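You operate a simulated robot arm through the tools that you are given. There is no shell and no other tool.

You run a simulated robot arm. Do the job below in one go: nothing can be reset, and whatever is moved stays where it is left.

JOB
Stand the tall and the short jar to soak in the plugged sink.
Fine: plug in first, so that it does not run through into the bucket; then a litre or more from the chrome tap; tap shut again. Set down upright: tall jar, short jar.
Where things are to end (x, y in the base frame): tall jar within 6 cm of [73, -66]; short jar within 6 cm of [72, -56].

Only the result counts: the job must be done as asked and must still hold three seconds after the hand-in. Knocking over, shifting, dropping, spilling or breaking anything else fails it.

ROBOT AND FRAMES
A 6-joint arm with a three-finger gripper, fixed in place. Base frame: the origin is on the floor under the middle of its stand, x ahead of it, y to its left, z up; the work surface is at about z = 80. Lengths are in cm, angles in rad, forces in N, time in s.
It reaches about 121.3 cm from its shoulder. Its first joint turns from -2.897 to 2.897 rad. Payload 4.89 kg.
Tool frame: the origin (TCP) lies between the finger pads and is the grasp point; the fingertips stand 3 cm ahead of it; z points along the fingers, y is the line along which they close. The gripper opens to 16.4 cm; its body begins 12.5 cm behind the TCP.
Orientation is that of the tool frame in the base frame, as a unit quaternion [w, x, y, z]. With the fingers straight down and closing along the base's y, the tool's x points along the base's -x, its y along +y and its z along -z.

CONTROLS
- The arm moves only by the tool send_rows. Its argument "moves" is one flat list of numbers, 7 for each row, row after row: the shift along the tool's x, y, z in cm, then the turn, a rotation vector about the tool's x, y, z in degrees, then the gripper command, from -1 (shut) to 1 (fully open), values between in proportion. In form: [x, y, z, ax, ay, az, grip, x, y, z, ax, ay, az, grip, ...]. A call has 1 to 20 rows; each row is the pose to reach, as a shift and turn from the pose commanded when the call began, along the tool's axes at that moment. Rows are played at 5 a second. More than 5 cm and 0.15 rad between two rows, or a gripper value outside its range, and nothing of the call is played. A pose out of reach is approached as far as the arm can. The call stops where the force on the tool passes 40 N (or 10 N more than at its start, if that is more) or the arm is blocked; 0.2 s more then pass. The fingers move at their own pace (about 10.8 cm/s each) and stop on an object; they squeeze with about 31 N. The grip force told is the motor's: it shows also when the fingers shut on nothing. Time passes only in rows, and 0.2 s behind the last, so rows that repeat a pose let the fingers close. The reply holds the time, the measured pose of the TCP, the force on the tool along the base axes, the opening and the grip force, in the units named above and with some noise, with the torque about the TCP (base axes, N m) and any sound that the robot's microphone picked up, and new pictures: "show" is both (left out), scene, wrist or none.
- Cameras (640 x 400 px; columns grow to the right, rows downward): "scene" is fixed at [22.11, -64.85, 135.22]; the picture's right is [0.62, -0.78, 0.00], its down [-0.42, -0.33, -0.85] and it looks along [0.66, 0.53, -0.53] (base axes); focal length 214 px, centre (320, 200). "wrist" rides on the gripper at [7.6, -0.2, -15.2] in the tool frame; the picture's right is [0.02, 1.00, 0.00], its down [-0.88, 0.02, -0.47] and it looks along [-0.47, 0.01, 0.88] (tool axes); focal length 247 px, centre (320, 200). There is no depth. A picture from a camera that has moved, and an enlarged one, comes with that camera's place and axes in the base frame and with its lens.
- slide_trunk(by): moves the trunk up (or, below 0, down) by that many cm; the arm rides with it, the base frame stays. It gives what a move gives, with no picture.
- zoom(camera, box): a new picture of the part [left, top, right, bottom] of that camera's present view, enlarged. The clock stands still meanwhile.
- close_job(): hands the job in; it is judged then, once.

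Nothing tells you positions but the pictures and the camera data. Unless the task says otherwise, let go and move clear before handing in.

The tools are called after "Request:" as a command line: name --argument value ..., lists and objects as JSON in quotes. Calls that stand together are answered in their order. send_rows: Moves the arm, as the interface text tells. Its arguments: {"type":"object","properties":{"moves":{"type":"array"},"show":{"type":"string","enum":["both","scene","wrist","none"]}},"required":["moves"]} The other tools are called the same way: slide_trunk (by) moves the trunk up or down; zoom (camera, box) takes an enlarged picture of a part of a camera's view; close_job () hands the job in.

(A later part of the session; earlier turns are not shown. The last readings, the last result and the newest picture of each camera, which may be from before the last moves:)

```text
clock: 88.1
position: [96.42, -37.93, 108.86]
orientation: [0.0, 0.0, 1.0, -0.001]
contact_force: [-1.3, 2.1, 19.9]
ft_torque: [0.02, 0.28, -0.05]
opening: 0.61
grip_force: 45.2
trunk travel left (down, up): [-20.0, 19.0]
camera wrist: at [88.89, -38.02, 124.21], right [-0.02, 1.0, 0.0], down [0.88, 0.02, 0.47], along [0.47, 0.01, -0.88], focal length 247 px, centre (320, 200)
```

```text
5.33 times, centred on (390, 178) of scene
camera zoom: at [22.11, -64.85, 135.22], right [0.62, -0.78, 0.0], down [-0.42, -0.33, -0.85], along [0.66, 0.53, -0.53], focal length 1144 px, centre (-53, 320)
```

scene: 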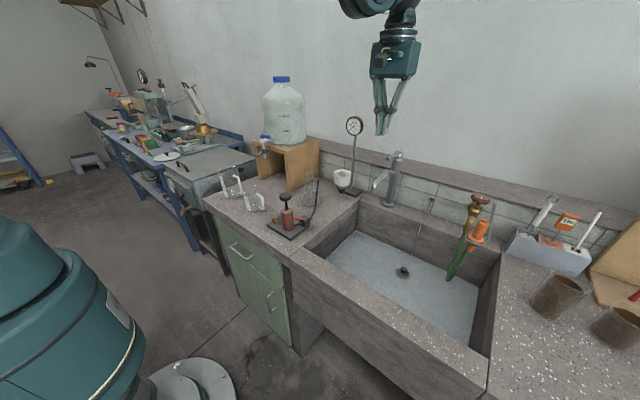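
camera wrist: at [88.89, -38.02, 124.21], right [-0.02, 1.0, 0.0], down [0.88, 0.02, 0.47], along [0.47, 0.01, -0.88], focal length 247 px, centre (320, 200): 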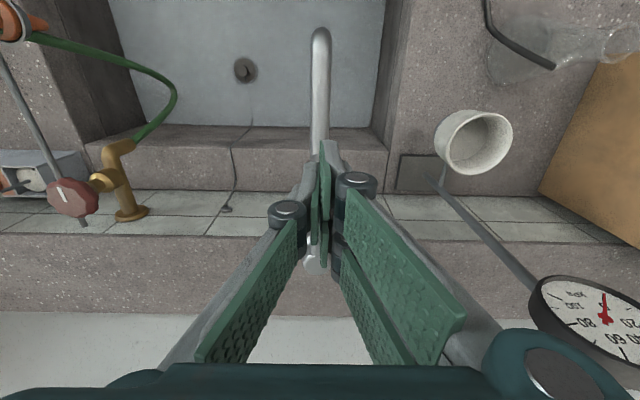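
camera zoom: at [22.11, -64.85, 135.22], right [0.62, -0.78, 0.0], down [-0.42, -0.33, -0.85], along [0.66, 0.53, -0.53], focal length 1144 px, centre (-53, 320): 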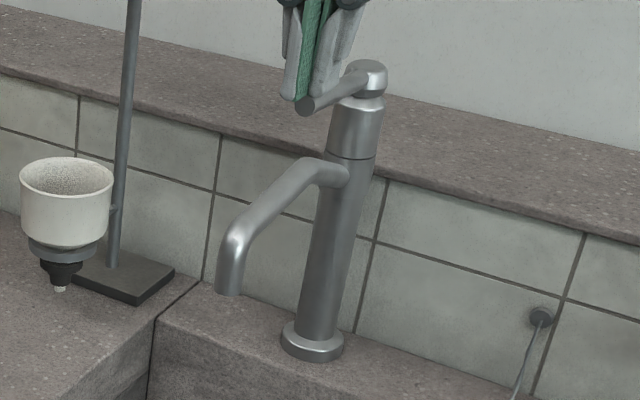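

The lever is hard against its closed stop (20 N). Now I'll rise and travel to the tall jar, turning the gripper radially outward.

Request:
send_rows --moves '[0, 0, -4, 0, 0, 0, -1, 0, 0, -8, 0, 0, 0, -1, 0, 0, -12, 0, 0, 0, -1, 1.9, -4.5, -12, 0, 0, 4.7, -1, 3.8, -9, -12, 0, 0, 9.4, -1, 5.7, -13.5, -12, 0, 0, 14.1, -0.5, 7.6, -18, -12, 0, 0, 18.8, 0, 9.5, -22.5, -12, 0, 0, 23.5, 0.1, 11.4, -27, -12, 0, 0, 28.2, 0.1, 13.3, -31.5, -12, 0, 0, 32.9, 0.1, 15.2, -36, -12, 0, 0, 37.6, 0.1, 17.1, -40.5, -12, 0, 0, 42.3, 0.1, 19, -45, -12, 0, 0, 47, 0.1]' --show "both"

Request:
zoom --camera "scene" --box '[360, 140, 420, 215]'

Request:
zoom --camera "wrist" --box '[200, 60, 440, 260]'

```text
clock: 90.9
position: [77.85, -82.4, 120.91]
orientation: [0.001, 0.399, 0.917, -0.001]
contact_force: [0.9, 2.0, -0.3]
ft_torque: [-0.3, 0.13, -0.03]
opening: 9.03
grip_force: 0.0
trunk travel left (down, up): [-20.0, 19.0]
camera wrist: at [72.64, -76.87, 136.03], right [0.72, 0.7, 0.0], down [0.61, -0.63, 0.47], along [0.33, -0.34, -0.88], focal length 247 px, centre (320, 200)
```

scene: 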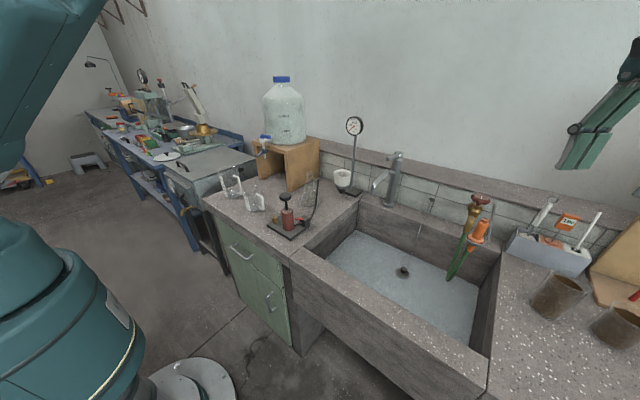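
wrist: 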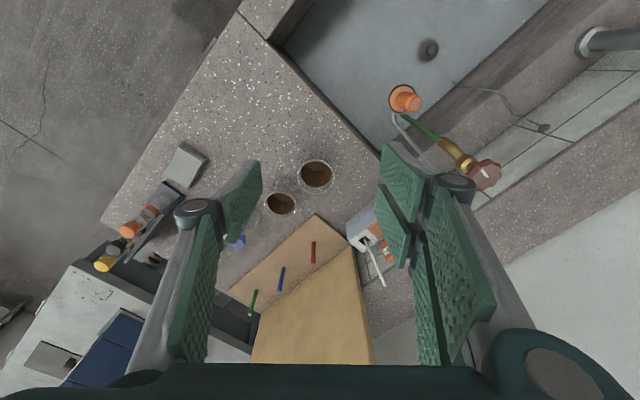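

```text
5.33 times, centred on (390, 178) of scene
camera zoom: at [22.11, -64.85, 135.22], right [0.62, -0.78, 0.0], down [-0.42, -0.33, -0.85], along [0.66, 0.53, -0.53], focal length 1144 px, centre (-53, 320)
```

zoom: 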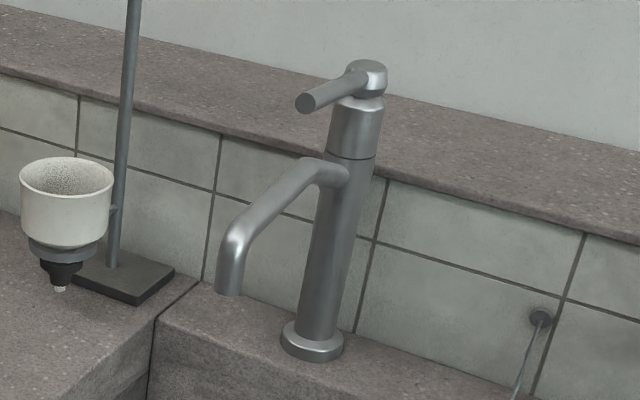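

```text
2.00 times, centred on (320, 160) of wrist
camera zoom: at [72.64, -76.87, 136.03], right [0.72, 0.7, 0.0], down [0.61, -0.63, 0.47], along [0.33, -0.34, -0.88], focal length 494 px, centre (320, 280)
```

zoom: 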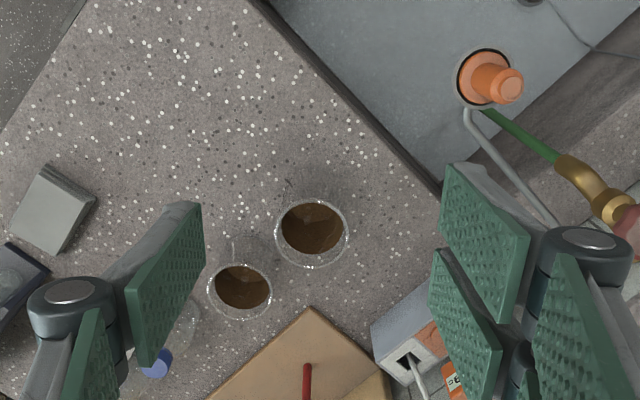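

The lever is back at its shut position. The tall jar is at about (84.65, -90.75) with its rim near z = 92.5; the short one at (84.9, -102.4) with its rim near 88.5. I'll come in above the tall jar with the fingers open 9 cm.

Request:
send_rows --moves '[-2.15, -0.14, 3.98, 0, -2, 0, 0.1, -4.3, -0.28, 7.96, 0, -4, 0, 0.1, -6.45, -0.42, 11.94, 0, -6, 0, 0.1, -8.6, -0.57, 15.9, 0, -8, 0, 0.1, -10.75, -0.72, 19.9, 0, -10, 0, 0.1, -10.75, -0.72, 19.9, 0, -10, 0, 0.1]' --show "both"

Request:
zoom --camera "wrist" --box '[200, 60, 440, 260]'

Request:
zoom --camera "scene" --box '[480, 150, 640, 340]'

```text
clock: 92.3
position: [84.49, -90.86, 100.9]
orientation: [0.081, 0.397, 0.914, -0.035]
contact_force: [0.4, -0.9, -1.1]
ft_torque: [0.01, 0.07, -0.01]
opening: 9.02
grip_force: 0.2
trunk travel left (down, up): [-20.0, 19.0]
camera wrist: at [77.58, -83.59, 114.58], right [0.72, 0.7, 0.0], down [0.55, -0.56, 0.62], along [0.43, -0.45, -0.78], focal length 247 px, centre (320, 200)
```

scene: 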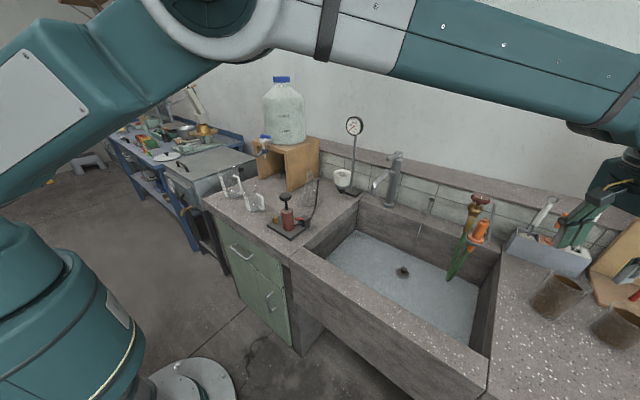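
wrist: 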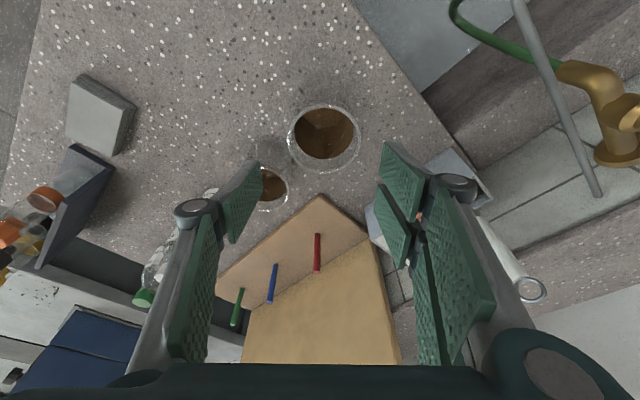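

```text
2.00 times, centred on (320, 160) of wrist
camera zoom: at [77.58, -83.59, 114.58], right [0.72, 0.7, 0.0], down [0.55, -0.56, 0.62], along [0.43, -0.45, -0.78], focal length 494 px, centre (320, 280)
```

zoom: 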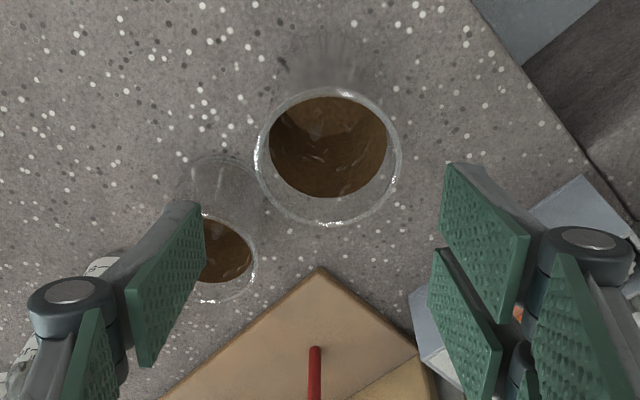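

```text
2.11 times, centred on (560, 245) of scene
camera zoom: at [22.11, -64.85, 135.22], right [0.62, -0.78, 0.0], down [-0.42, -0.33, -0.85], along [0.66, 0.53, -0.53], focal length 452 px, centre (-185, 105)
```

zoom: 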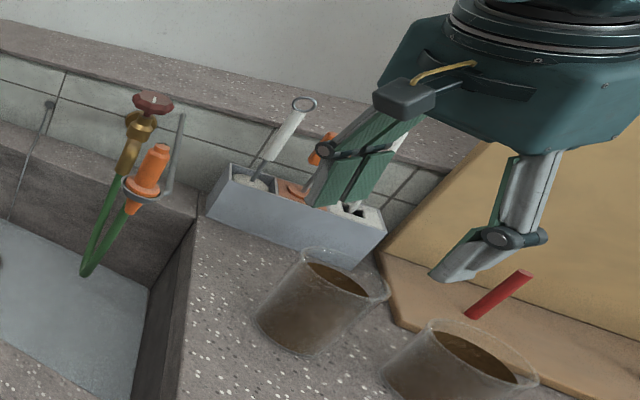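

Request:
send_rows --moves '[0.6, 0.2, 3.4, 0, 0, 0, 0.1, 1.2, 0.3, 6.8, 0, 0, 0, 0.1, 1.8, 0.3, 10.2, 0, 0, 0, 0.1, 2.4, 0.3, 13.6, 0, 0, 0, 0.1, 2.4, 0.3, 13.6, 0, 0, 0, 0.1]' --show "both"

Request:
zoom --camera "wrist" --box '[160, 60, 480, 280]'

Request:
zoom --camera "scene" --box '[480, 180, 640, 360]'

```text
clock: 93.5
position: [84.65, -90.98, 87.17]
orientation: [0.081, 0.397, 0.913, -0.035]
contact_force: [-0.3, 0.4, -1.2]
ft_torque: [0.03, -0.02, 0.01]
opening: 9.0
grip_force: 0.1
trunk travel left (down, up): [-20.0, 19.0]
camera wrist: at [77.77, -83.67, 100.92], right [0.72, 0.7, 0.0], down [0.55, -0.56, 0.62], along [0.43, -0.45, -0.79], focal length 247 px, centre (320, 200)
```

scene: 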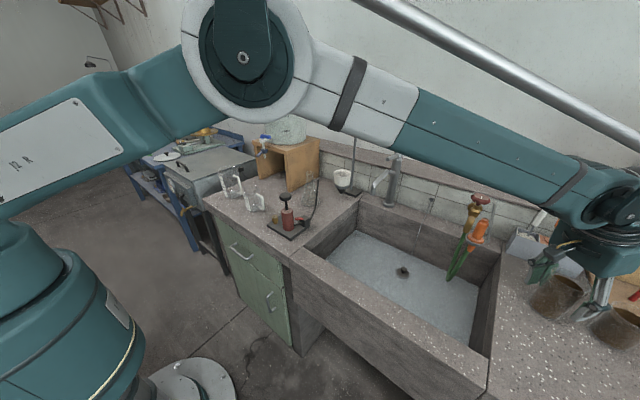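
wrist: 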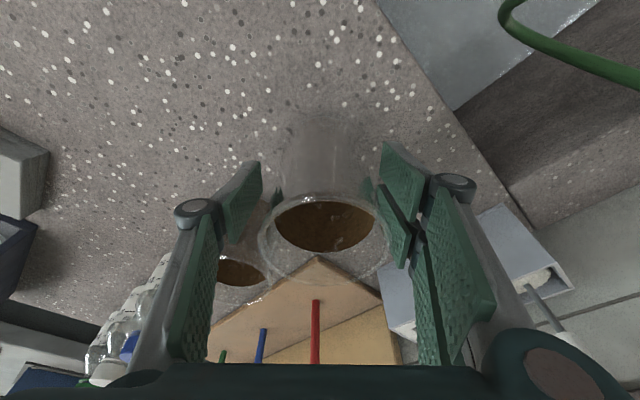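

```text
1.82 times, centred on (320, 170) of wrist
camera zoom: at [77.77, -83.67, 100.92], right [0.72, 0.7, 0.0], down [0.55, -0.56, 0.62], along [0.43, -0.45, -0.79], focal length 449 px, centre (320, 254)
```

zoom: 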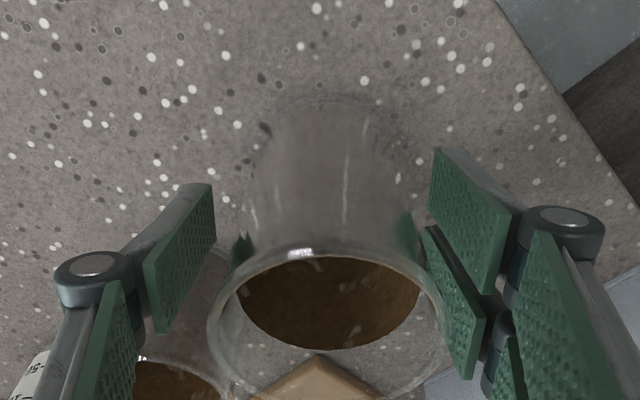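

```text
2.22 times, centred on (560, 270) of scene
camera zoom: at [22.11, -64.85, 135.22], right [0.62, -0.78, 0.0], down [-0.42, -0.33, -0.85], along [0.66, 0.53, -0.53], focal length 477 px, centre (-213, 44)
```

zoom: 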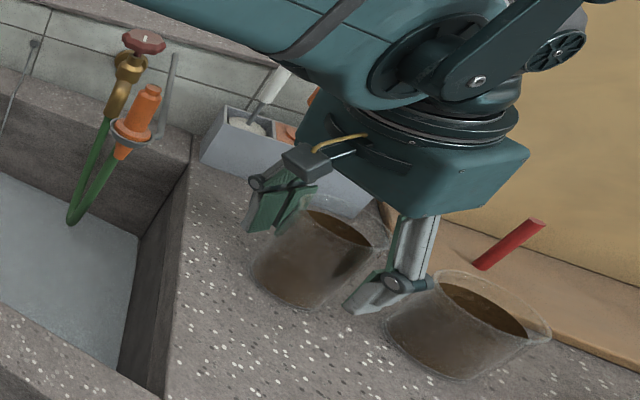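

The jar stands centrally between the fingers. I'm closing on it gently.

Request:
send_rows --moves '[0, 0, 0, 0, 0, 0, 0, 0, 0, 0, 0, 0, 0, -0.1, 0, 0, 0, 0, 0, 0, -0.2, 0, 0, 0, 0, 0, 0, -0.5, 0, 0, 0, 0, 0, 0, -1, 0, 0, 0, 0, 0, 0, -1]' --show "wrist"

Request:
zoom --camera "wrist" --box '[160, 60, 480, 280]'

Request:
zoom --camera "scene" --box '[480, 180, 640, 360]'

```text
clock: 94.9
position: [84.66, -91.0, 87.3]
orientation: [0.08, 0.397, 0.914, -0.035]
contact_force: [1.1, -0.6, -0.1]
ft_torque: [0.0, -0.04, -0.04]
opening: 6.87
grip_force: 31.2
trunk travel left (down, up): [-20.0, 19.0]
camera wrist: at [77.75, -83.66, 100.98], right [0.72, 0.7, 0.0], down [0.55, -0.56, 0.62], along [0.43, -0.45, -0.78], focal length 247 px, centre (320, 200)
```

wrist: 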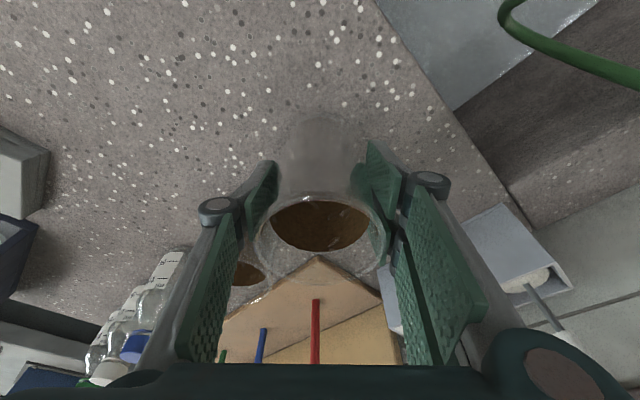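

```text
1.82 times, centred on (320, 170) of wrist
camera zoom: at [77.75, -83.66, 100.98], right [0.72, 0.7, 0.0], down [0.55, -0.56, 0.62], along [0.43, -0.45, -0.78], focal length 449 px, centre (320, 254)
```

zoom: 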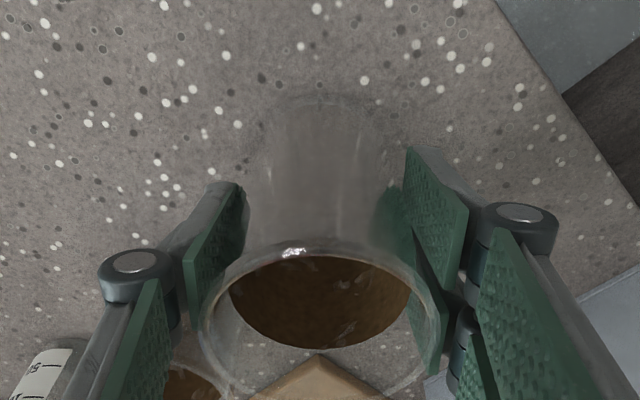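

```text
2.22 times, centred on (560, 270) of scene
camera zoom: at [22.11, -64.85, 135.22], right [0.62, -0.78, 0.0], down [-0.42, -0.33, -0.85], along [0.66, 0.53, -0.53], focal length 477 px, centre (-213, 44)
```

zoom: 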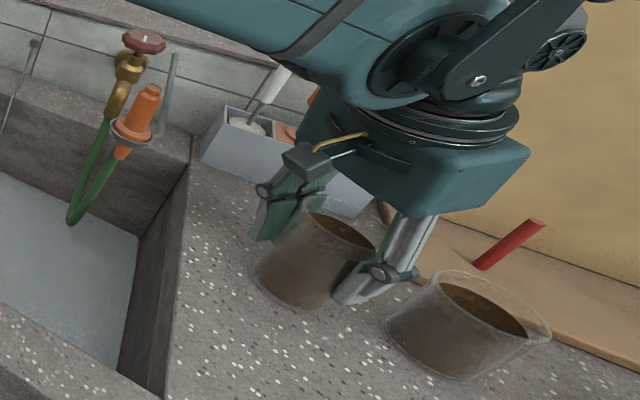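

Request:
send_rows --moves '[-0.17, 0, -1, 0, 0, 0, -1, -0.44, 0, -2.5, 0, 0, 0, -1, -0.87, 0, -4.9, 0, 0, 0, -1, -1.4, 0, -7.9, 0, 0, 0, -1]' --show "both"

Request:
zoom --camera "wrist" --box '[160, 60, 480, 280]'

Request:
zoom --camera "scene" --box '[480, 180, 640, 360]'

```text
clock: 95.9
position: [84.49, -91.3, 95.43]
orientation: [0.08, 0.397, 0.914, -0.035]
contact_force: [1.8, -0.1, -2.3]
ft_torque: [0.08, 0.07, 0.01]
opening: 6.88
grip_force: 30.9
trunk travel left (down, up): [-20.0, 19.0]
camera wrist: at [77.57, -84.0, 109.06], right [0.72, 0.7, 0.0], down [0.55, -0.56, 0.62], along [0.43, -0.45, -0.79], focal length 247 px, centre (320, 200)
```

scene: 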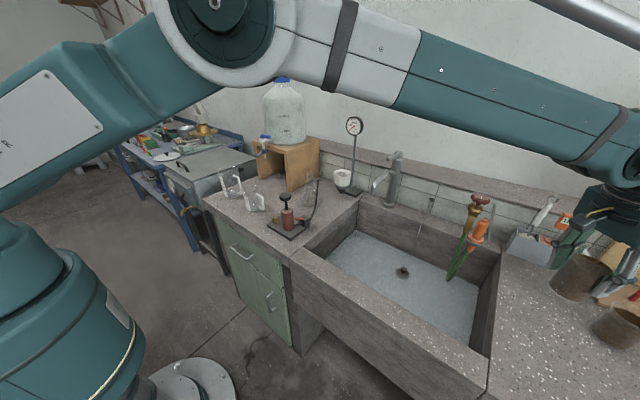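
wrist: 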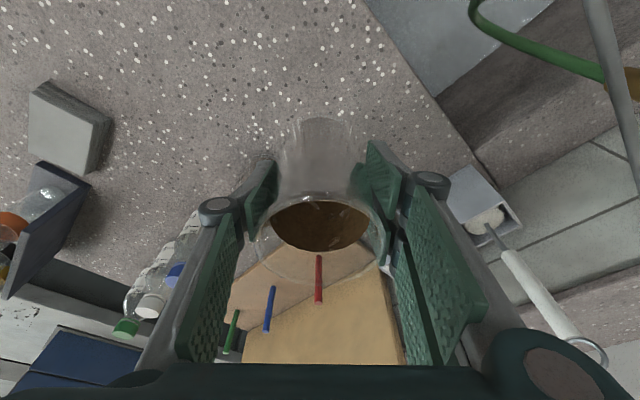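

```text
1.82 times, centred on (320, 170) of wrist
camera zoom: at [77.57, -84.0, 109.06], right [0.72, 0.7, 0.0], down [0.55, -0.56, 0.62], along [0.43, -0.45, -0.79], focal length 449 px, centre (320, 254)
```

zoom: 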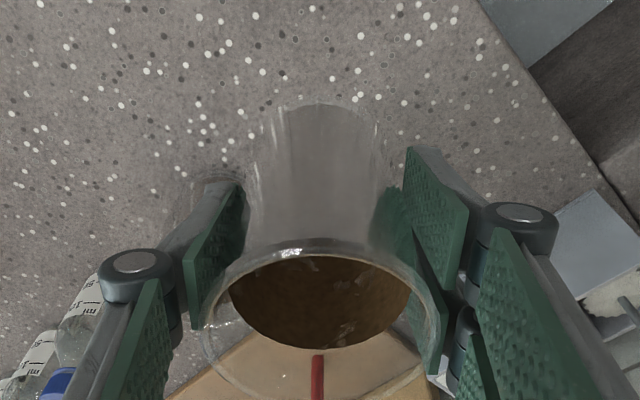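

```text
2.22 times, centred on (560, 270) of scene
camera zoom: at [22.11, -64.85, 135.22], right [0.62, -0.78, 0.0], down [-0.42, -0.33, -0.85], along [0.66, 0.53, -0.53], focal length 477 px, centre (-213, 44)
```

zoom: 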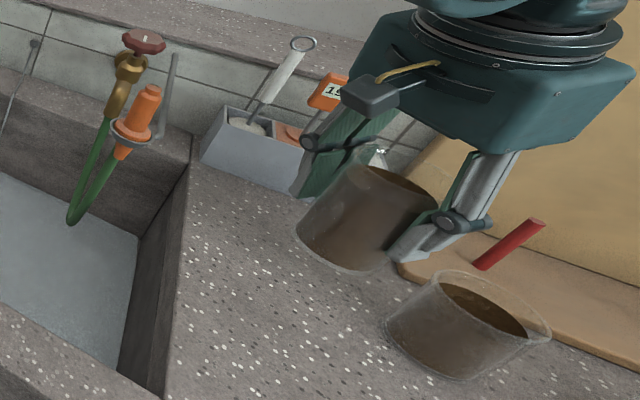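

The tall jar is firmly held (6.9 cm wide, about 2.3 N) and upright. I'll raise it, pull it back toward me and bring it over the front of the sink, keeping away from the orange nozzle.

Request:
send_rows --moves '[-0.5, 0, -2.8, 0, 0, 0, -1, -1.0, 0, -5.6, 0, 0, 0, -1, -1.48, 0, -8.37, 0, 0, 0, -1, 1.48, 0, -8.89, 0, 0, 0, -1, 4.43, 0, -9.41, 0, 0, 0, -1, 7.39, 0, -9.93, 0, 0, 0, -1, 10.35, 0, -10.45, 0, 0, 0, -1, 13.3, 0, -10.97, 0, 0, 0, -1, 16.26, 0, -11.49, 0, 0, 0, -1, 18.29, 1.68, -11.85, 0, 0, 0, -1, 20.31, 3.36, -12.2, 0, 0, 0, -1, 22.34, 5.04, -12.56, 0, 0, 0, -1, 24.36, 6.72, -12.92, 0, 0, 0, -1, 24.36, 6.72, -12.92, 0, 0, 0, -1]' --show "both"

Request:
zoom --camera "scene" --box '[380, 80, 620, 300]'

```text
clock: 98.9
position: [71.47, -67.1, 103.74]
orientation: [0.08, 0.397, 0.913, -0.036]
contact_force: [-0.9, 0.2, -1.9]
ft_torque: [-0.07, -0.02, 0.02]
opening: 6.81
grip_force: 30.7
trunk travel left (down, up): [-20.0, 19.0]
camera wrist: at [64.47, -59.74, 117.47], right [0.72, 0.7, 0.0], down [0.55, -0.56, 0.62], along [0.43, -0.45, -0.78], focal length 247 px, centre (320, 200)
```

scene: 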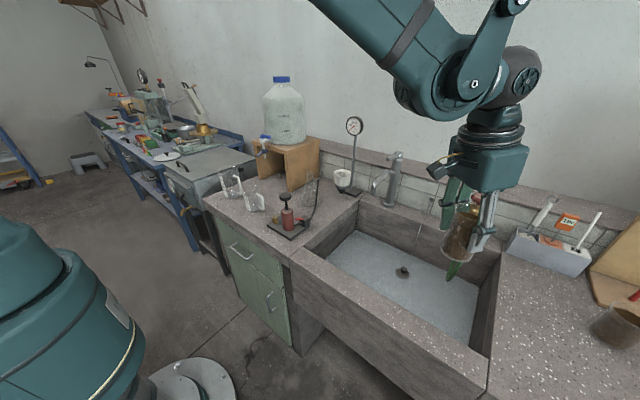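
wrist: 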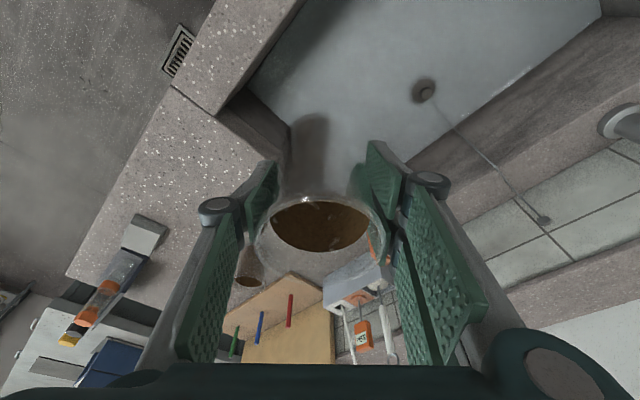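

```text
1.82 times, centred on (500, 190) of scene
camera zoom: at [22.11, -64.85, 135.22], right [0.62, -0.78, 0.0], down [-0.42, -0.33, -0.85], along [0.66, 0.53, -0.53], focal length 390 px, centre (-7, 218)
```

zoom: 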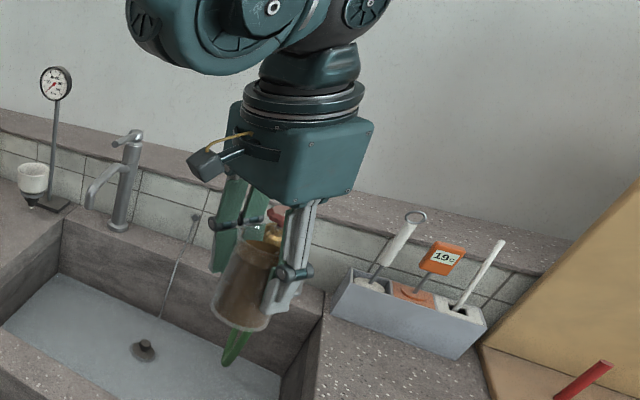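

Request:
send_rows --moves '[0.6, 0, 3.4, 0, 0, 0, -1, 1.2, 0, 6.8, 0, 0, 0, -1, 1.8, 0, 10.2, 0, 0, 0, -1, 2.4, 0, 13.6, 0, 0, 0, -1, 3.0, 0, 17, 0, 0, 0, -1, 3.6, 0, 20.4, 0, 0, 0, -1, 4.2, 0, 23.8, 0, 0, 0, -1, 4.8, 0, 27.2, 0, 0, 0, -1, 5.3, 0, 30.2, 0, 0, 0, -1, 5.65, 0, 32.2, 0, 0, 0, -1, 5.65, 0, 32.2, 0, 0, 0, -1]' --show "both"

Request:
zoom --camera "scene" --box '[380, 160, 540, 360]'

Request:
zoom --camera "wrist" --box '[160, 60, 480, 280]'

```text
clock: 101.3
position: [71.51, -67.39, 71.04]
orientation: [0.081, 0.397, 0.914, -0.035]
contact_force: [0.2, -0.8, -1.9]
ft_torque: [0.01, 0.0, -0.01]
opening: 6.83
grip_force: 30.9
trunk travel left (down, up): [-20.0, 19.0]
camera wrist: at [64.52, -60.0, 84.67], right [0.72, 0.7, 0.0], down [0.55, -0.56, 0.62], along [0.43, -0.45, -0.78], focal length 247 px, centre (320, 200)
```

scene: 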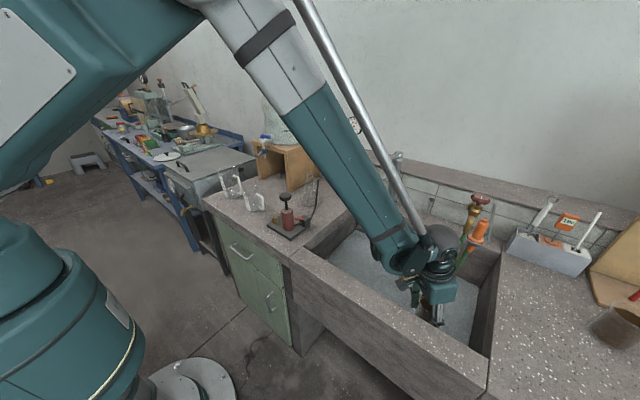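
wrist: 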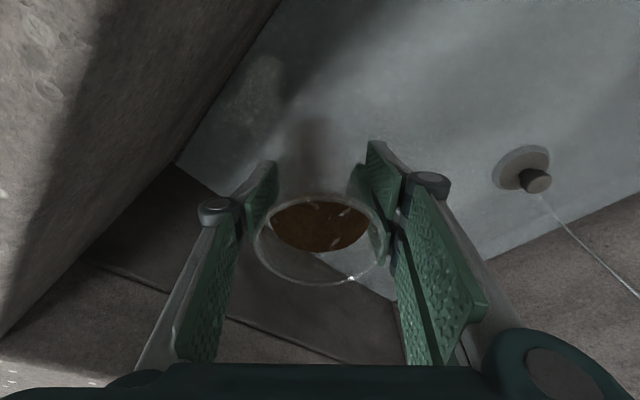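

```text
2.00 times, centred on (460, 260) of scene
camera zoom: at [22.11, -64.85, 135.22], right [0.62, -0.78, 0.0], down [-0.42, -0.33, -0.85], along [0.66, 0.53, -0.53], focal length 429 px, centre (40, 80)
```

zoom: 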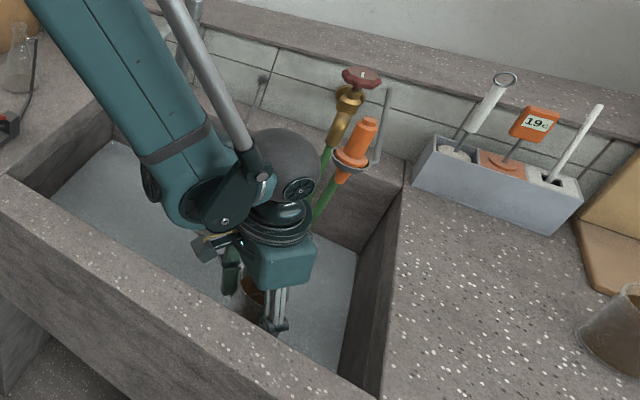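

```text
1.82 times, centred on (320, 170) of wrist
camera zoom: at [64.52, -60.0, 84.67], right [0.72, 0.7, 0.0], down [0.55, -0.56, 0.62], along [0.43, -0.45, -0.78], focal length 449 px, centre (320, 254)
```

zoom: 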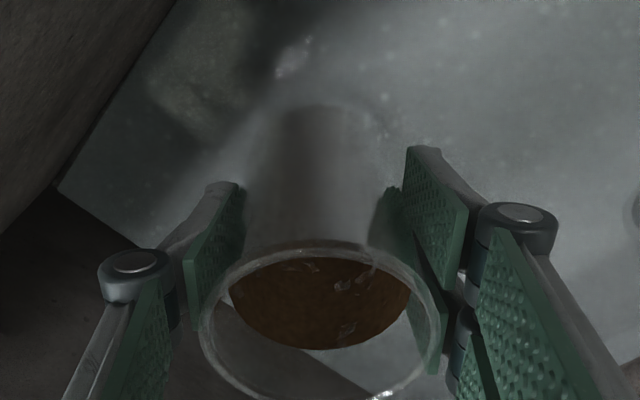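

Request:
send_rows --moves '[0.09, 0, 0.5, 0, 0, 0, -1, 0.17, 0, 1.0, 0, 0, 0, -1, 0.26, 0, 1.5, 0, 0, 0, -1, 0.31, 0, 1.8, 0, 0, 0, -1, 0.35, 0, 2.0, 0, 0, 0, -1]' --show "none"

```text
clock: 102.5
position: [71.51, -67.35, 68.94]
orientation: [0.08, 0.397, 0.914, -0.035]
contact_force: [0.8, -0.6, -1.1]
ft_torque: [0.01, 0.0, 0.03]
opening: 6.85
grip_force: 31.3
trunk travel left (down, up): [-20.0, 19.0]
```

Request:
send_rows --moves '[0.03, 0, 0.15, 0, 0, 0, -1, 0.05, 0, 0.3, 0, 0, 0, -1, 0.08, 0, 0.45, 0, 0, 0, -1, 0.1, 0, 0.55, 0, 0, 0, -1]' --show "none"

```text
clock: 103.5
position: [71.41, -67.3, 68.25]
orientation: [0.08, 0.398, 0.913, -0.035]
contact_force: [-0.2, 0.2, -1.6]
ft_torque: [-0.03, -0.01, 0.0]
opening: 6.84
grip_force: 30.9
trunk travel left (down, up): [-20.0, 19.0]
```

Request:
send_rows --moves '[0.02, 0, 0.1, 0, 0, 0, -1, 0.035, 0, 0.2, 0, 0, 0, -1, 0.05, 0, 0.3, 0, 0, 0, -1, 0.05, 0, 0.3, 0, 0, 0, -1]' --show "wrist"

```text
clock: 104.5
position: [71.47, -67.21, 68.29]
orientation: [0.081, 0.397, 0.914, -0.035]
contact_force: [-2.6, -2.8, 20.8]
ft_torque: [-0.13, -0.03, -0.32]
opening: 6.84
grip_force: 31.1
trunk travel left (down, up): [-20.0, 19.0]
camera wrist: at [64.58, -59.97, 81.87], right [0.72, 0.7, 0.0], down [0.55, -0.56, 0.62], along [0.43, -0.45, -0.78], focal length 247 px, centre (320, 200)
```

wrist: 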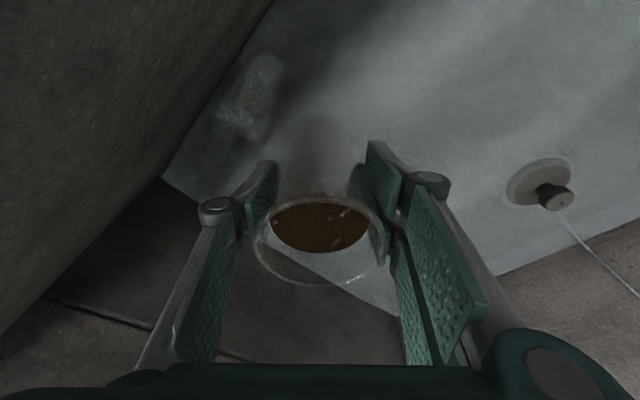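

The tall jar has touched down on the sink floor (20 N). I'll ease off, open the fingers slowly and rise straight up.

Request:
send_rows --moves '[-0.02, 0, -0.12, 0, 0, 0, -1, -0.02, 0, -0.12, 0, 0, 0, -0.1, -0.02, 0, -0.12, 0, 0, 0, -0.05, -0.02, 0, -0.12, 0, 0, 0, 0.05, -0.02, 0, -0.12, 0, 0, 0, 0.1, -0.02, 0, -0.12, 0, 0, 0, 0.1]' --show "wrist"

Request:
zoom --camera "wrist" --box '[160, 60, 480, 280]'

```text
clock: 105.9
position: [71.43, -67.23, 68.23]
orientation: [0.081, 0.398, 0.913, -0.036]
contact_force: [0.5, -0.2, -0.4]
ft_torque: [0.01, 0.0, -0.01]
opening: 9.01
grip_force: 0.0
trunk travel left (down, up): [-20.0, 19.0]
camera wrist: at [64.65, -59.99, 81.92], right [0.72, 0.7, 0.0], down [0.55, -0.56, 0.62], along [0.43, -0.45, -0.78], focal length 247 px, centre (320, 200)
```

wrist: 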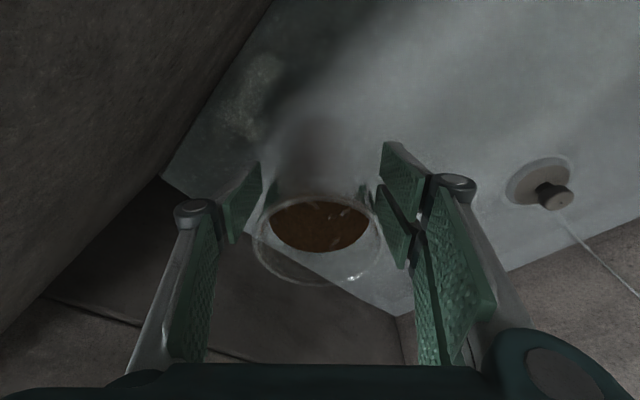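

```text
1.82 times, centred on (320, 170) of wrist
camera zoom: at [64.65, -59.99, 81.92], right [0.72, 0.7, 0.0], down [0.55, -0.56, 0.62], along [0.43, -0.45, -0.78], focal length 449 px, centre (320, 254)
```

zoom: 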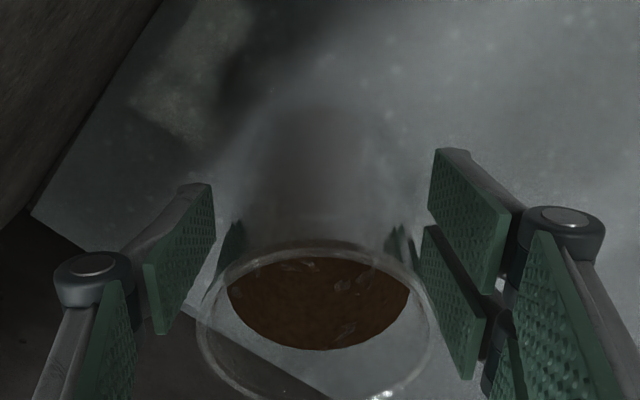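

Request:
send_rows --moves '[-0.35, 0, -2, 0, 0, 0, 0.1, -0.87, 0, -4.9, 0, 0, 0, 0.1, -1.57, 0, -8.9, 0, 0, 0, 0.1, -2.26, 0, -12.8, 0, 0, 0, 0.1, -2.96, 0, -16.7, 0, 0, 0, 0.1, -3.65, 0, -20.7, 0, 0, 0, 0.1, -4.35, 0, -24.6, 0, 0, 0, 0.1, -5.05, 0, -28.6, 0, 0, 0, 0.1, -5.75, 0, -32.5, 0, 0, 0, 0.1, -6.4, 0, -36.4, 0, 0, 0, 0.1]' --show "both"

Request:
zoom --camera "scene" --box '[380, 220, 540, 360]'

Request:
zoom --camera "wrist" --box '[160, 60, 480, 280]'

```text
clock: 108.1
position: [71.72, -67.55, 105.1]
orientation: [0.08, 0.397, 0.914, -0.035]
contact_force: [1.8, -1.4, 0.0]
ft_torque: [0.06, 0.12, -0.02]
opening: 9.01
grip_force: 0.0
trunk travel left (down, up): [-20.0, 19.0]
camera wrist: at [64.9, -60.28, 118.73], right [0.72, 0.7, 0.0], down [0.55, -0.56, 0.62], along [0.43, -0.45, -0.79], focal length 247 px, centre (320, 200)
```

scene: 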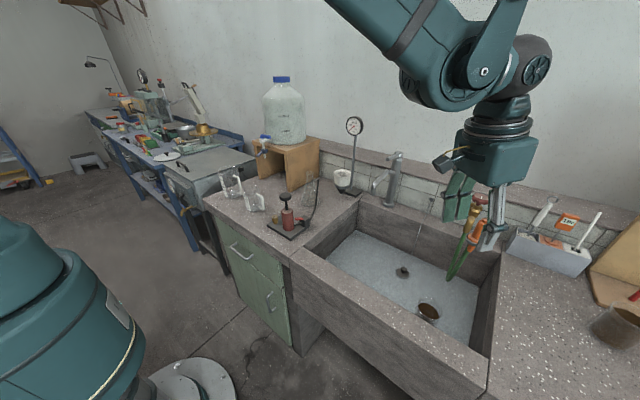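
wrist: 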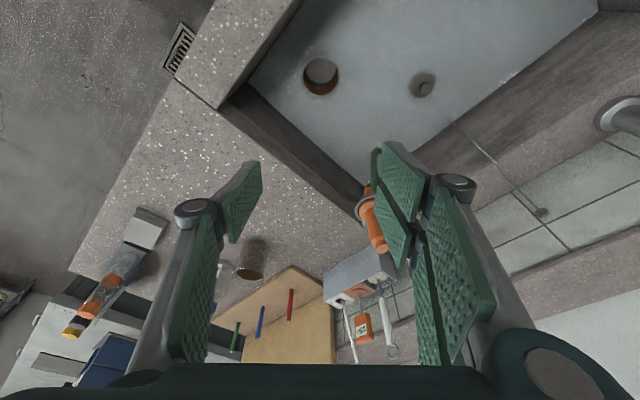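

```text
2.86 times, centred on (460, 290) of scene
camera zoom: at [22.11, -64.85, 135.22], right [0.62, -0.78, 0.0], down [-0.42, -0.33, -0.85], along [0.66, 0.53, -0.53], focal length 613 px, centre (-80, -57)
```

zoom: 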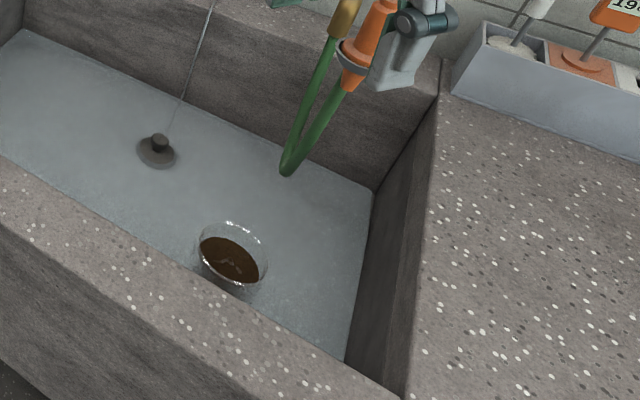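

```text
1.82 times, centred on (320, 170) of wrist
camera zoom: at [64.9, -60.28, 118.73], right [0.72, 0.7, 0.0], down [0.55, -0.56, 0.62], along [0.43, -0.45, -0.79], focal length 449 px, centre (320, 254)
```

zoom: 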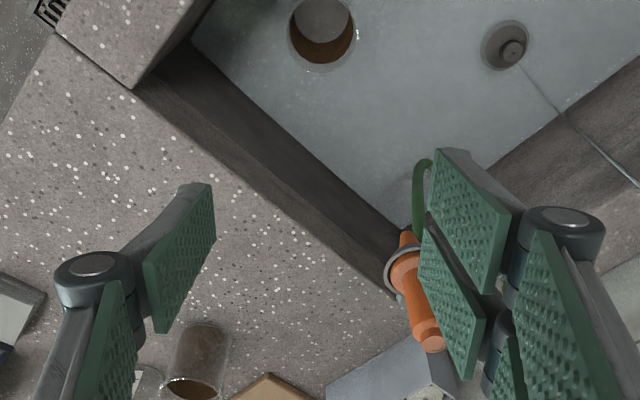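

The tall jar is standing upright at about (71.5, -67.2), within tolerance. Now for the short jar: I'll go round in front of the nozzle at height and stop above it, tilted about 22° outward for reach.

Request:
send_rows --moves '[-0.5, 0, -3, 0, 0, 0, 0.1, -1.04, 0, -5.91, 0, 0, 0, 0.1, -4.28, -3.07, -5.34, 0, 0, 0, 0.1, -7.52, -6.14, -4.77, 0, 0, 0, 0.1, -10.76, -9.21, -4.2, 0, 0, 0, 0.1, -14.0, -12.28, -3.62, 0, 0, 0, 0.1, -17.4, -12.62, -2.35, 0.1, -2, 0.54, 0.1, -20.8, -12.97, -1.07, 0.19, -4, 1.08, 0.1, -24.15, -13.31, 0.2, 0.28, -6, 1.62, 0.1, -27.4, -13.6, 2.1, 0.38, -8, 2.17, 0.1, -30.7, -13.9, 4.0, 0.47, -10, 2.7, 0.1, -34, -14.14, 5.99, 0.57, -12, 3.25, 0.1, -34, -14.14, 5.99, 0.57, -12, 3.25, 0.1]' --show "both"

Request:
zoom --camera "wrist" --box '[160, 60, 480, 280]'

Request:
zoom --camera "scene" --box '[480, 180, 640, 360]'

```text
clock: 110.9
position: [84.59, -102.38, 105.0]
orientation: [0.175, 0.417, 0.888, -0.08]
contact_force: [0.8, -1.3, -1.0]
ft_torque: [0.04, 0.02, 0.01]
opening: 9.02
grip_force: 0.0
trunk travel left (down, up): [-20.0, 19.0]
camera wrist: at [76.42, -92.68, 116.27], right [0.76, 0.65, 0.0], down [0.42, -0.48, 0.77], along [0.5, -0.58, -0.64], focal length 247 px, centre (320, 200)
```

scene: 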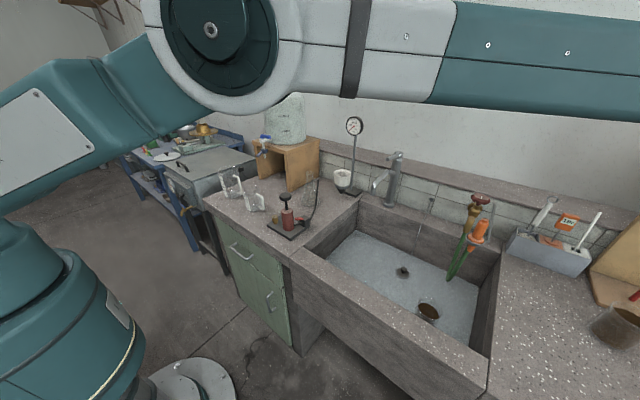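
wrist: 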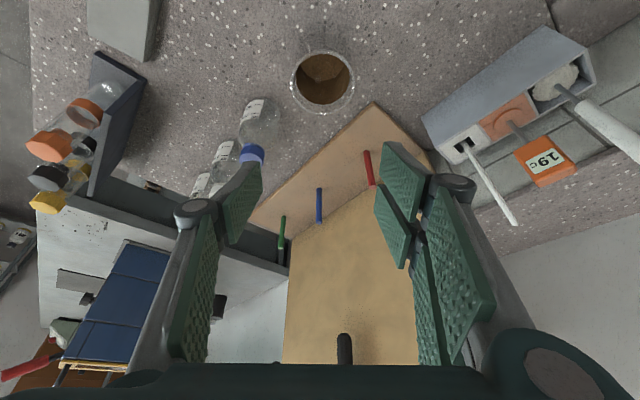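

```text
1.82 times, centred on (320, 170) of wrist
camera zoom: at [76.42, -92.68, 116.27], right [0.76, 0.65, 0.0], down [0.42, -0.48, 0.77], along [0.5, -0.58, -0.64], focal length 449 px, centre (320, 254)
```

zoom: 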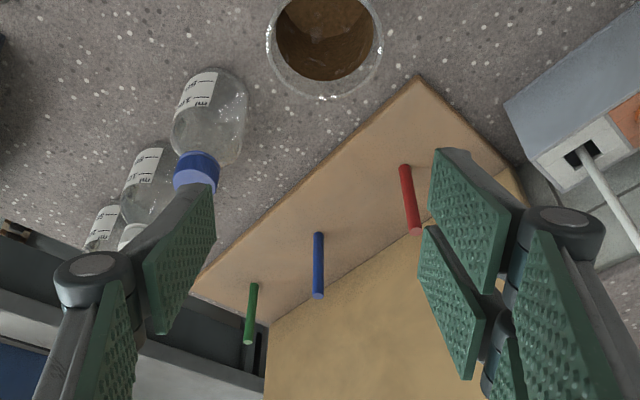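

```text
2.22 times, centred on (560, 270) of scene
camera zoom: at [22.11, -64.85, 135.22], right [0.62, -0.78, 0.0], down [-0.42, -0.33, -0.85], along [0.66, 0.53, -0.53], focal length 477 px, centre (-213, 44)
```

zoom: 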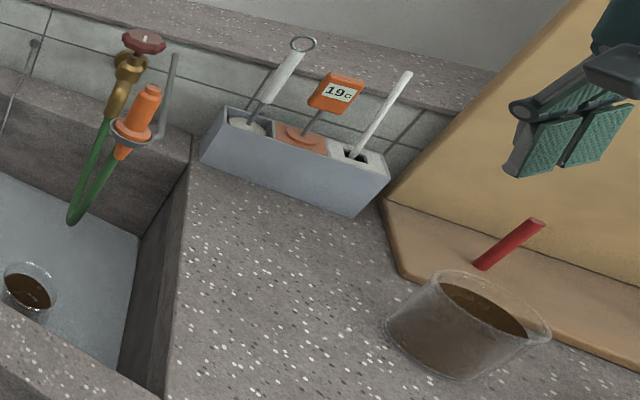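

Request:
send_rows --moves '[1.48, 0.15, 3.63, 0, 0, 0, 0.1, 2.96, 0.3, 7.25, 0, 0, 0, 0.1, 4.44, 0.35, 10.88, 0, 0, 0, 0.1, 5.92, 0.35, 14.5, 0, 0, 0, 0.1, 6.7, 0.35, 16.4, 0, 0, 0, 0.1, 7.4, 0.35, 18.1, 0, 0, 0, 0.1, 7.4, 0.35, 18.1, 0, 0, 0, 0.1]' --show "both"

Request:
zoom --camera "wrist" --box '[160, 60, 480, 280]'

Request:
zoom --camera "scene" --box '[480, 180, 640, 360]'

```text
clock: 112.5
position: [85.19, -101.89, 85.74]
orientation: [0.175, 0.418, 0.888, -0.08]
contact_force: [-0.1, -0.5, 0.7]
ft_torque: [-0.02, -0.02, -0.03]
opening: 9.02
grip_force: 0.1
trunk travel left (down, up): [-20.0, 19.0]
camera wrist: at [76.86, -92.29, 97.02], right [0.76, 0.65, 0.0], down [0.42, -0.48, 0.77], along [0.5, -0.58, -0.64], focal length 247 px, centre (320, 200)
```

scene: 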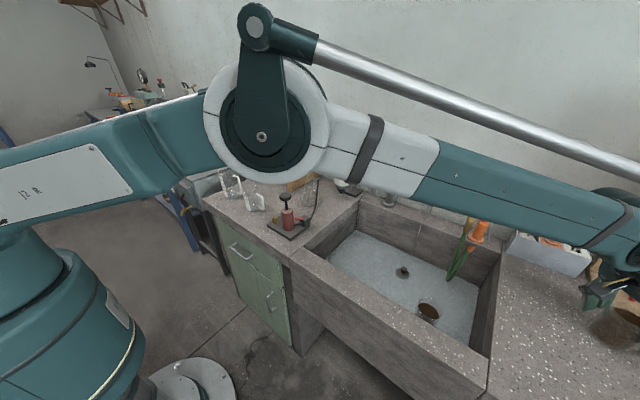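
wrist: 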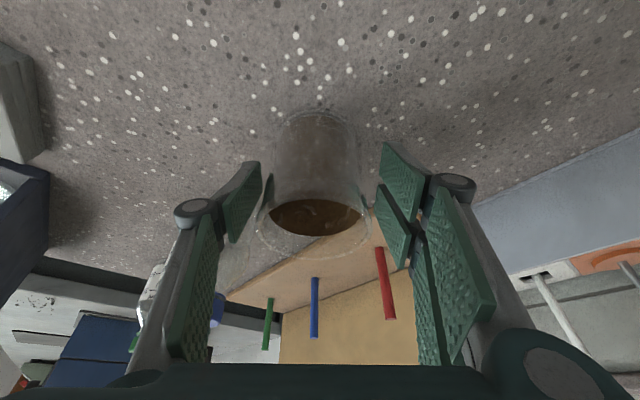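

```text
1.82 times, centred on (320, 170) of wrist
camera zoom: at [76.86, -92.29, 97.02], right [0.76, 0.65, 0.0], down [0.42, -0.48, 0.77], along [0.5, -0.58, -0.64], focal length 449 px, centre (320, 254)
```

zoom: 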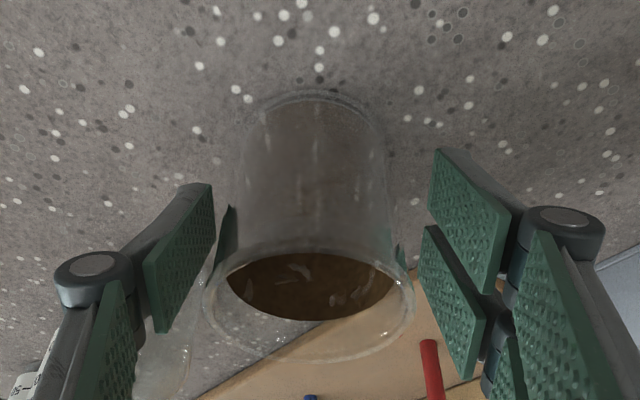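

```text
2.22 times, centred on (560, 270) of scene
camera zoom: at [22.11, -64.85, 135.22], right [0.62, -0.78, 0.0], down [-0.42, -0.33, -0.85], along [0.66, 0.53, -0.53], focal length 477 px, centre (-213, 44)
```

zoom: 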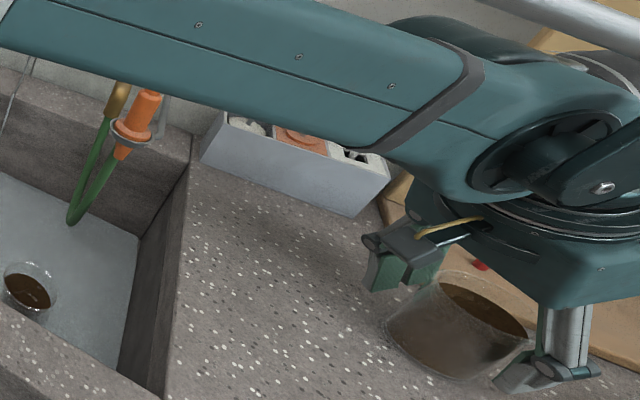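

Request:
send_rows --moves '[0, -0.35, 0, 0, 0, 0, 0.1, 0, -0.35, 0, 0, 0, 0, 0, 0, -0.35, 0, 0, 0, 0, -0.1, 0, -0.35, 0, 0, 0, 0, -0.2, 0, -0.35, 0, 0, 0, 0, -0.5, 0, -0.35, 0, 0, 0, 0, -1, 0, -0.35, 0, 0, 0, 0, -1]' --show "wrist"

Request:
zoom --camera "wrist" --box '[160, 60, 480, 280]'

```text
clock: 114.1
position: [84.75, -102.27, 85.78]
orientation: [0.175, 0.417, 0.888, -0.079]
contact_force: [0.2, -0.4, 0.4]
ft_torque: [0.02, -0.01, 0.01]
opening: 6.77
grip_force: 31.4
trunk travel left (down, up): [-20.0, 19.0]
camera wrist: at [76.61, -92.53, 97.04], right [0.76, 0.65, 0.0], down [0.42, -0.48, 0.77], along [0.5, -0.58, -0.64], focal length 247 px, centre (320, 200)
```

wrist: 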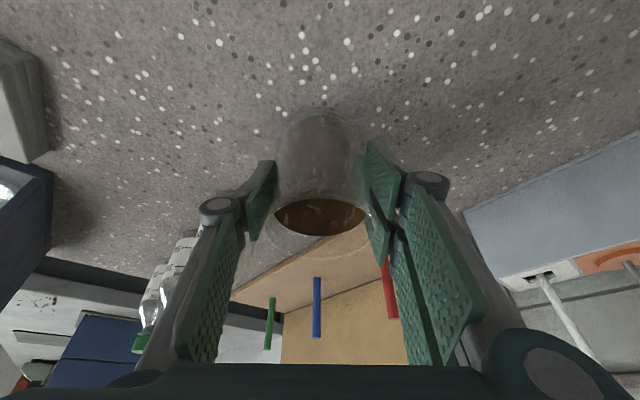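

```text
1.82 times, centred on (320, 170) of wrist
camera zoom: at [76.61, -92.53, 97.04], right [0.76, 0.65, 0.0], down [0.42, -0.48, 0.77], along [0.5, -0.58, -0.64], focal length 449 px, centre (320, 254)
```

zoom: 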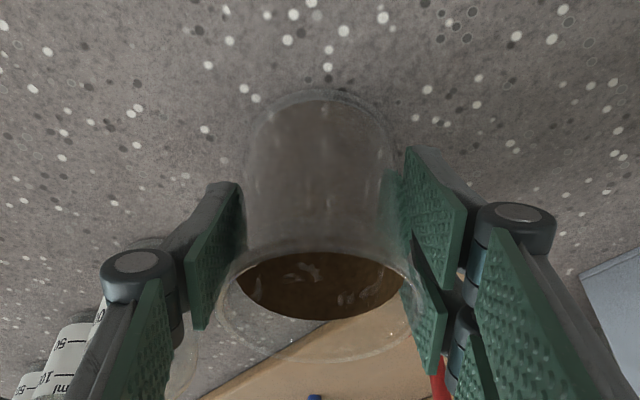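

Request:
send_rows --moves '[-0.38, 0, -0.93, 0, 0, 0, -1, -0.94, 0, -2.3, 0, 0, 0, -1, -1.9, 0, -4.6, 0, 0, 0, -1, -3.0, 0, -7.4, 0, 0, 0, -1]' --show "both"

Request:
zoom --camera "wrist" --box '[160, 60, 480, 280]'

Request:
zoom --camera "scene" --box '[480, 180, 640, 360]'

```text
clock: 115.1
position: [84.94, -102.34, 93.63]
orientation: [0.175, 0.417, 0.888, -0.079]
contact_force: [1.6, -0.9, -3.2]
ft_torque: [0.07, 0.03, 0.01]
opening: 6.77
grip_force: 31.2
trunk travel left (down, up): [-20.0, 19.0]
camera wrist: at [76.74, -92.62, 104.78], right [0.76, 0.65, 0.0], down [0.42, -0.48, 0.77], along [0.5, -0.58, -0.64], focal length 247 px, centre (320, 200)
```

scene: 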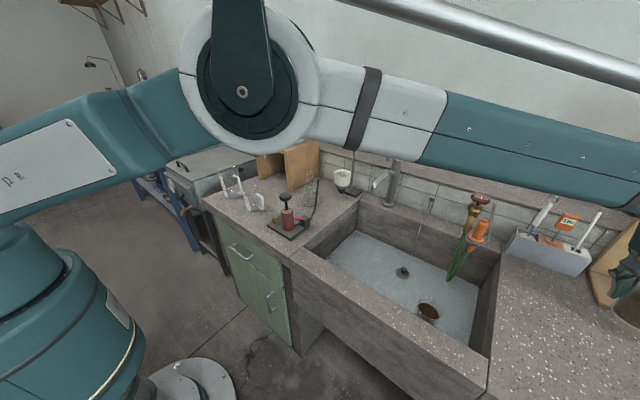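
wrist: 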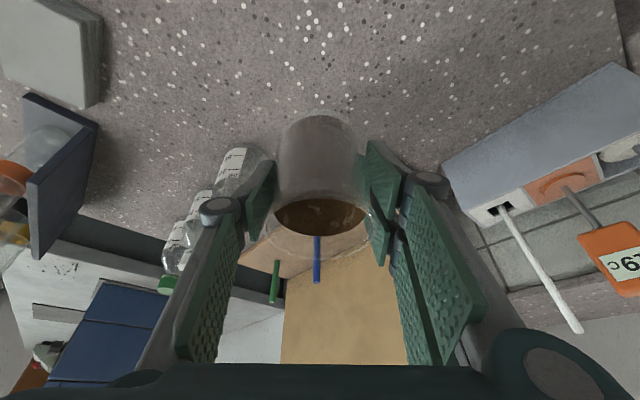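

```text
1.82 times, centred on (320, 170) of wrist
camera zoom: at [76.74, -92.62, 104.78], right [0.76, 0.65, 0.0], down [0.42, -0.48, 0.77], along [0.5, -0.58, -0.64], focal length 449 px, centre (320, 254)
```

zoom: 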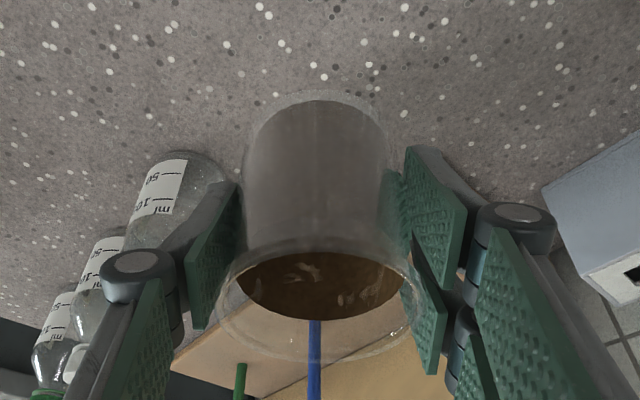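

```text
2.22 times, centred on (560, 270) of scene
camera zoom: at [22.11, -64.85, 135.22], right [0.62, -0.78, 0.0], down [-0.42, -0.33, -0.85], along [0.66, 0.53, -0.53], focal length 477 px, centre (-213, 44)
```

zoom: 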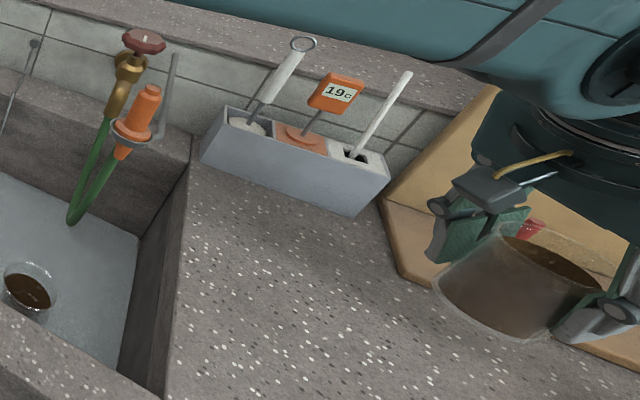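

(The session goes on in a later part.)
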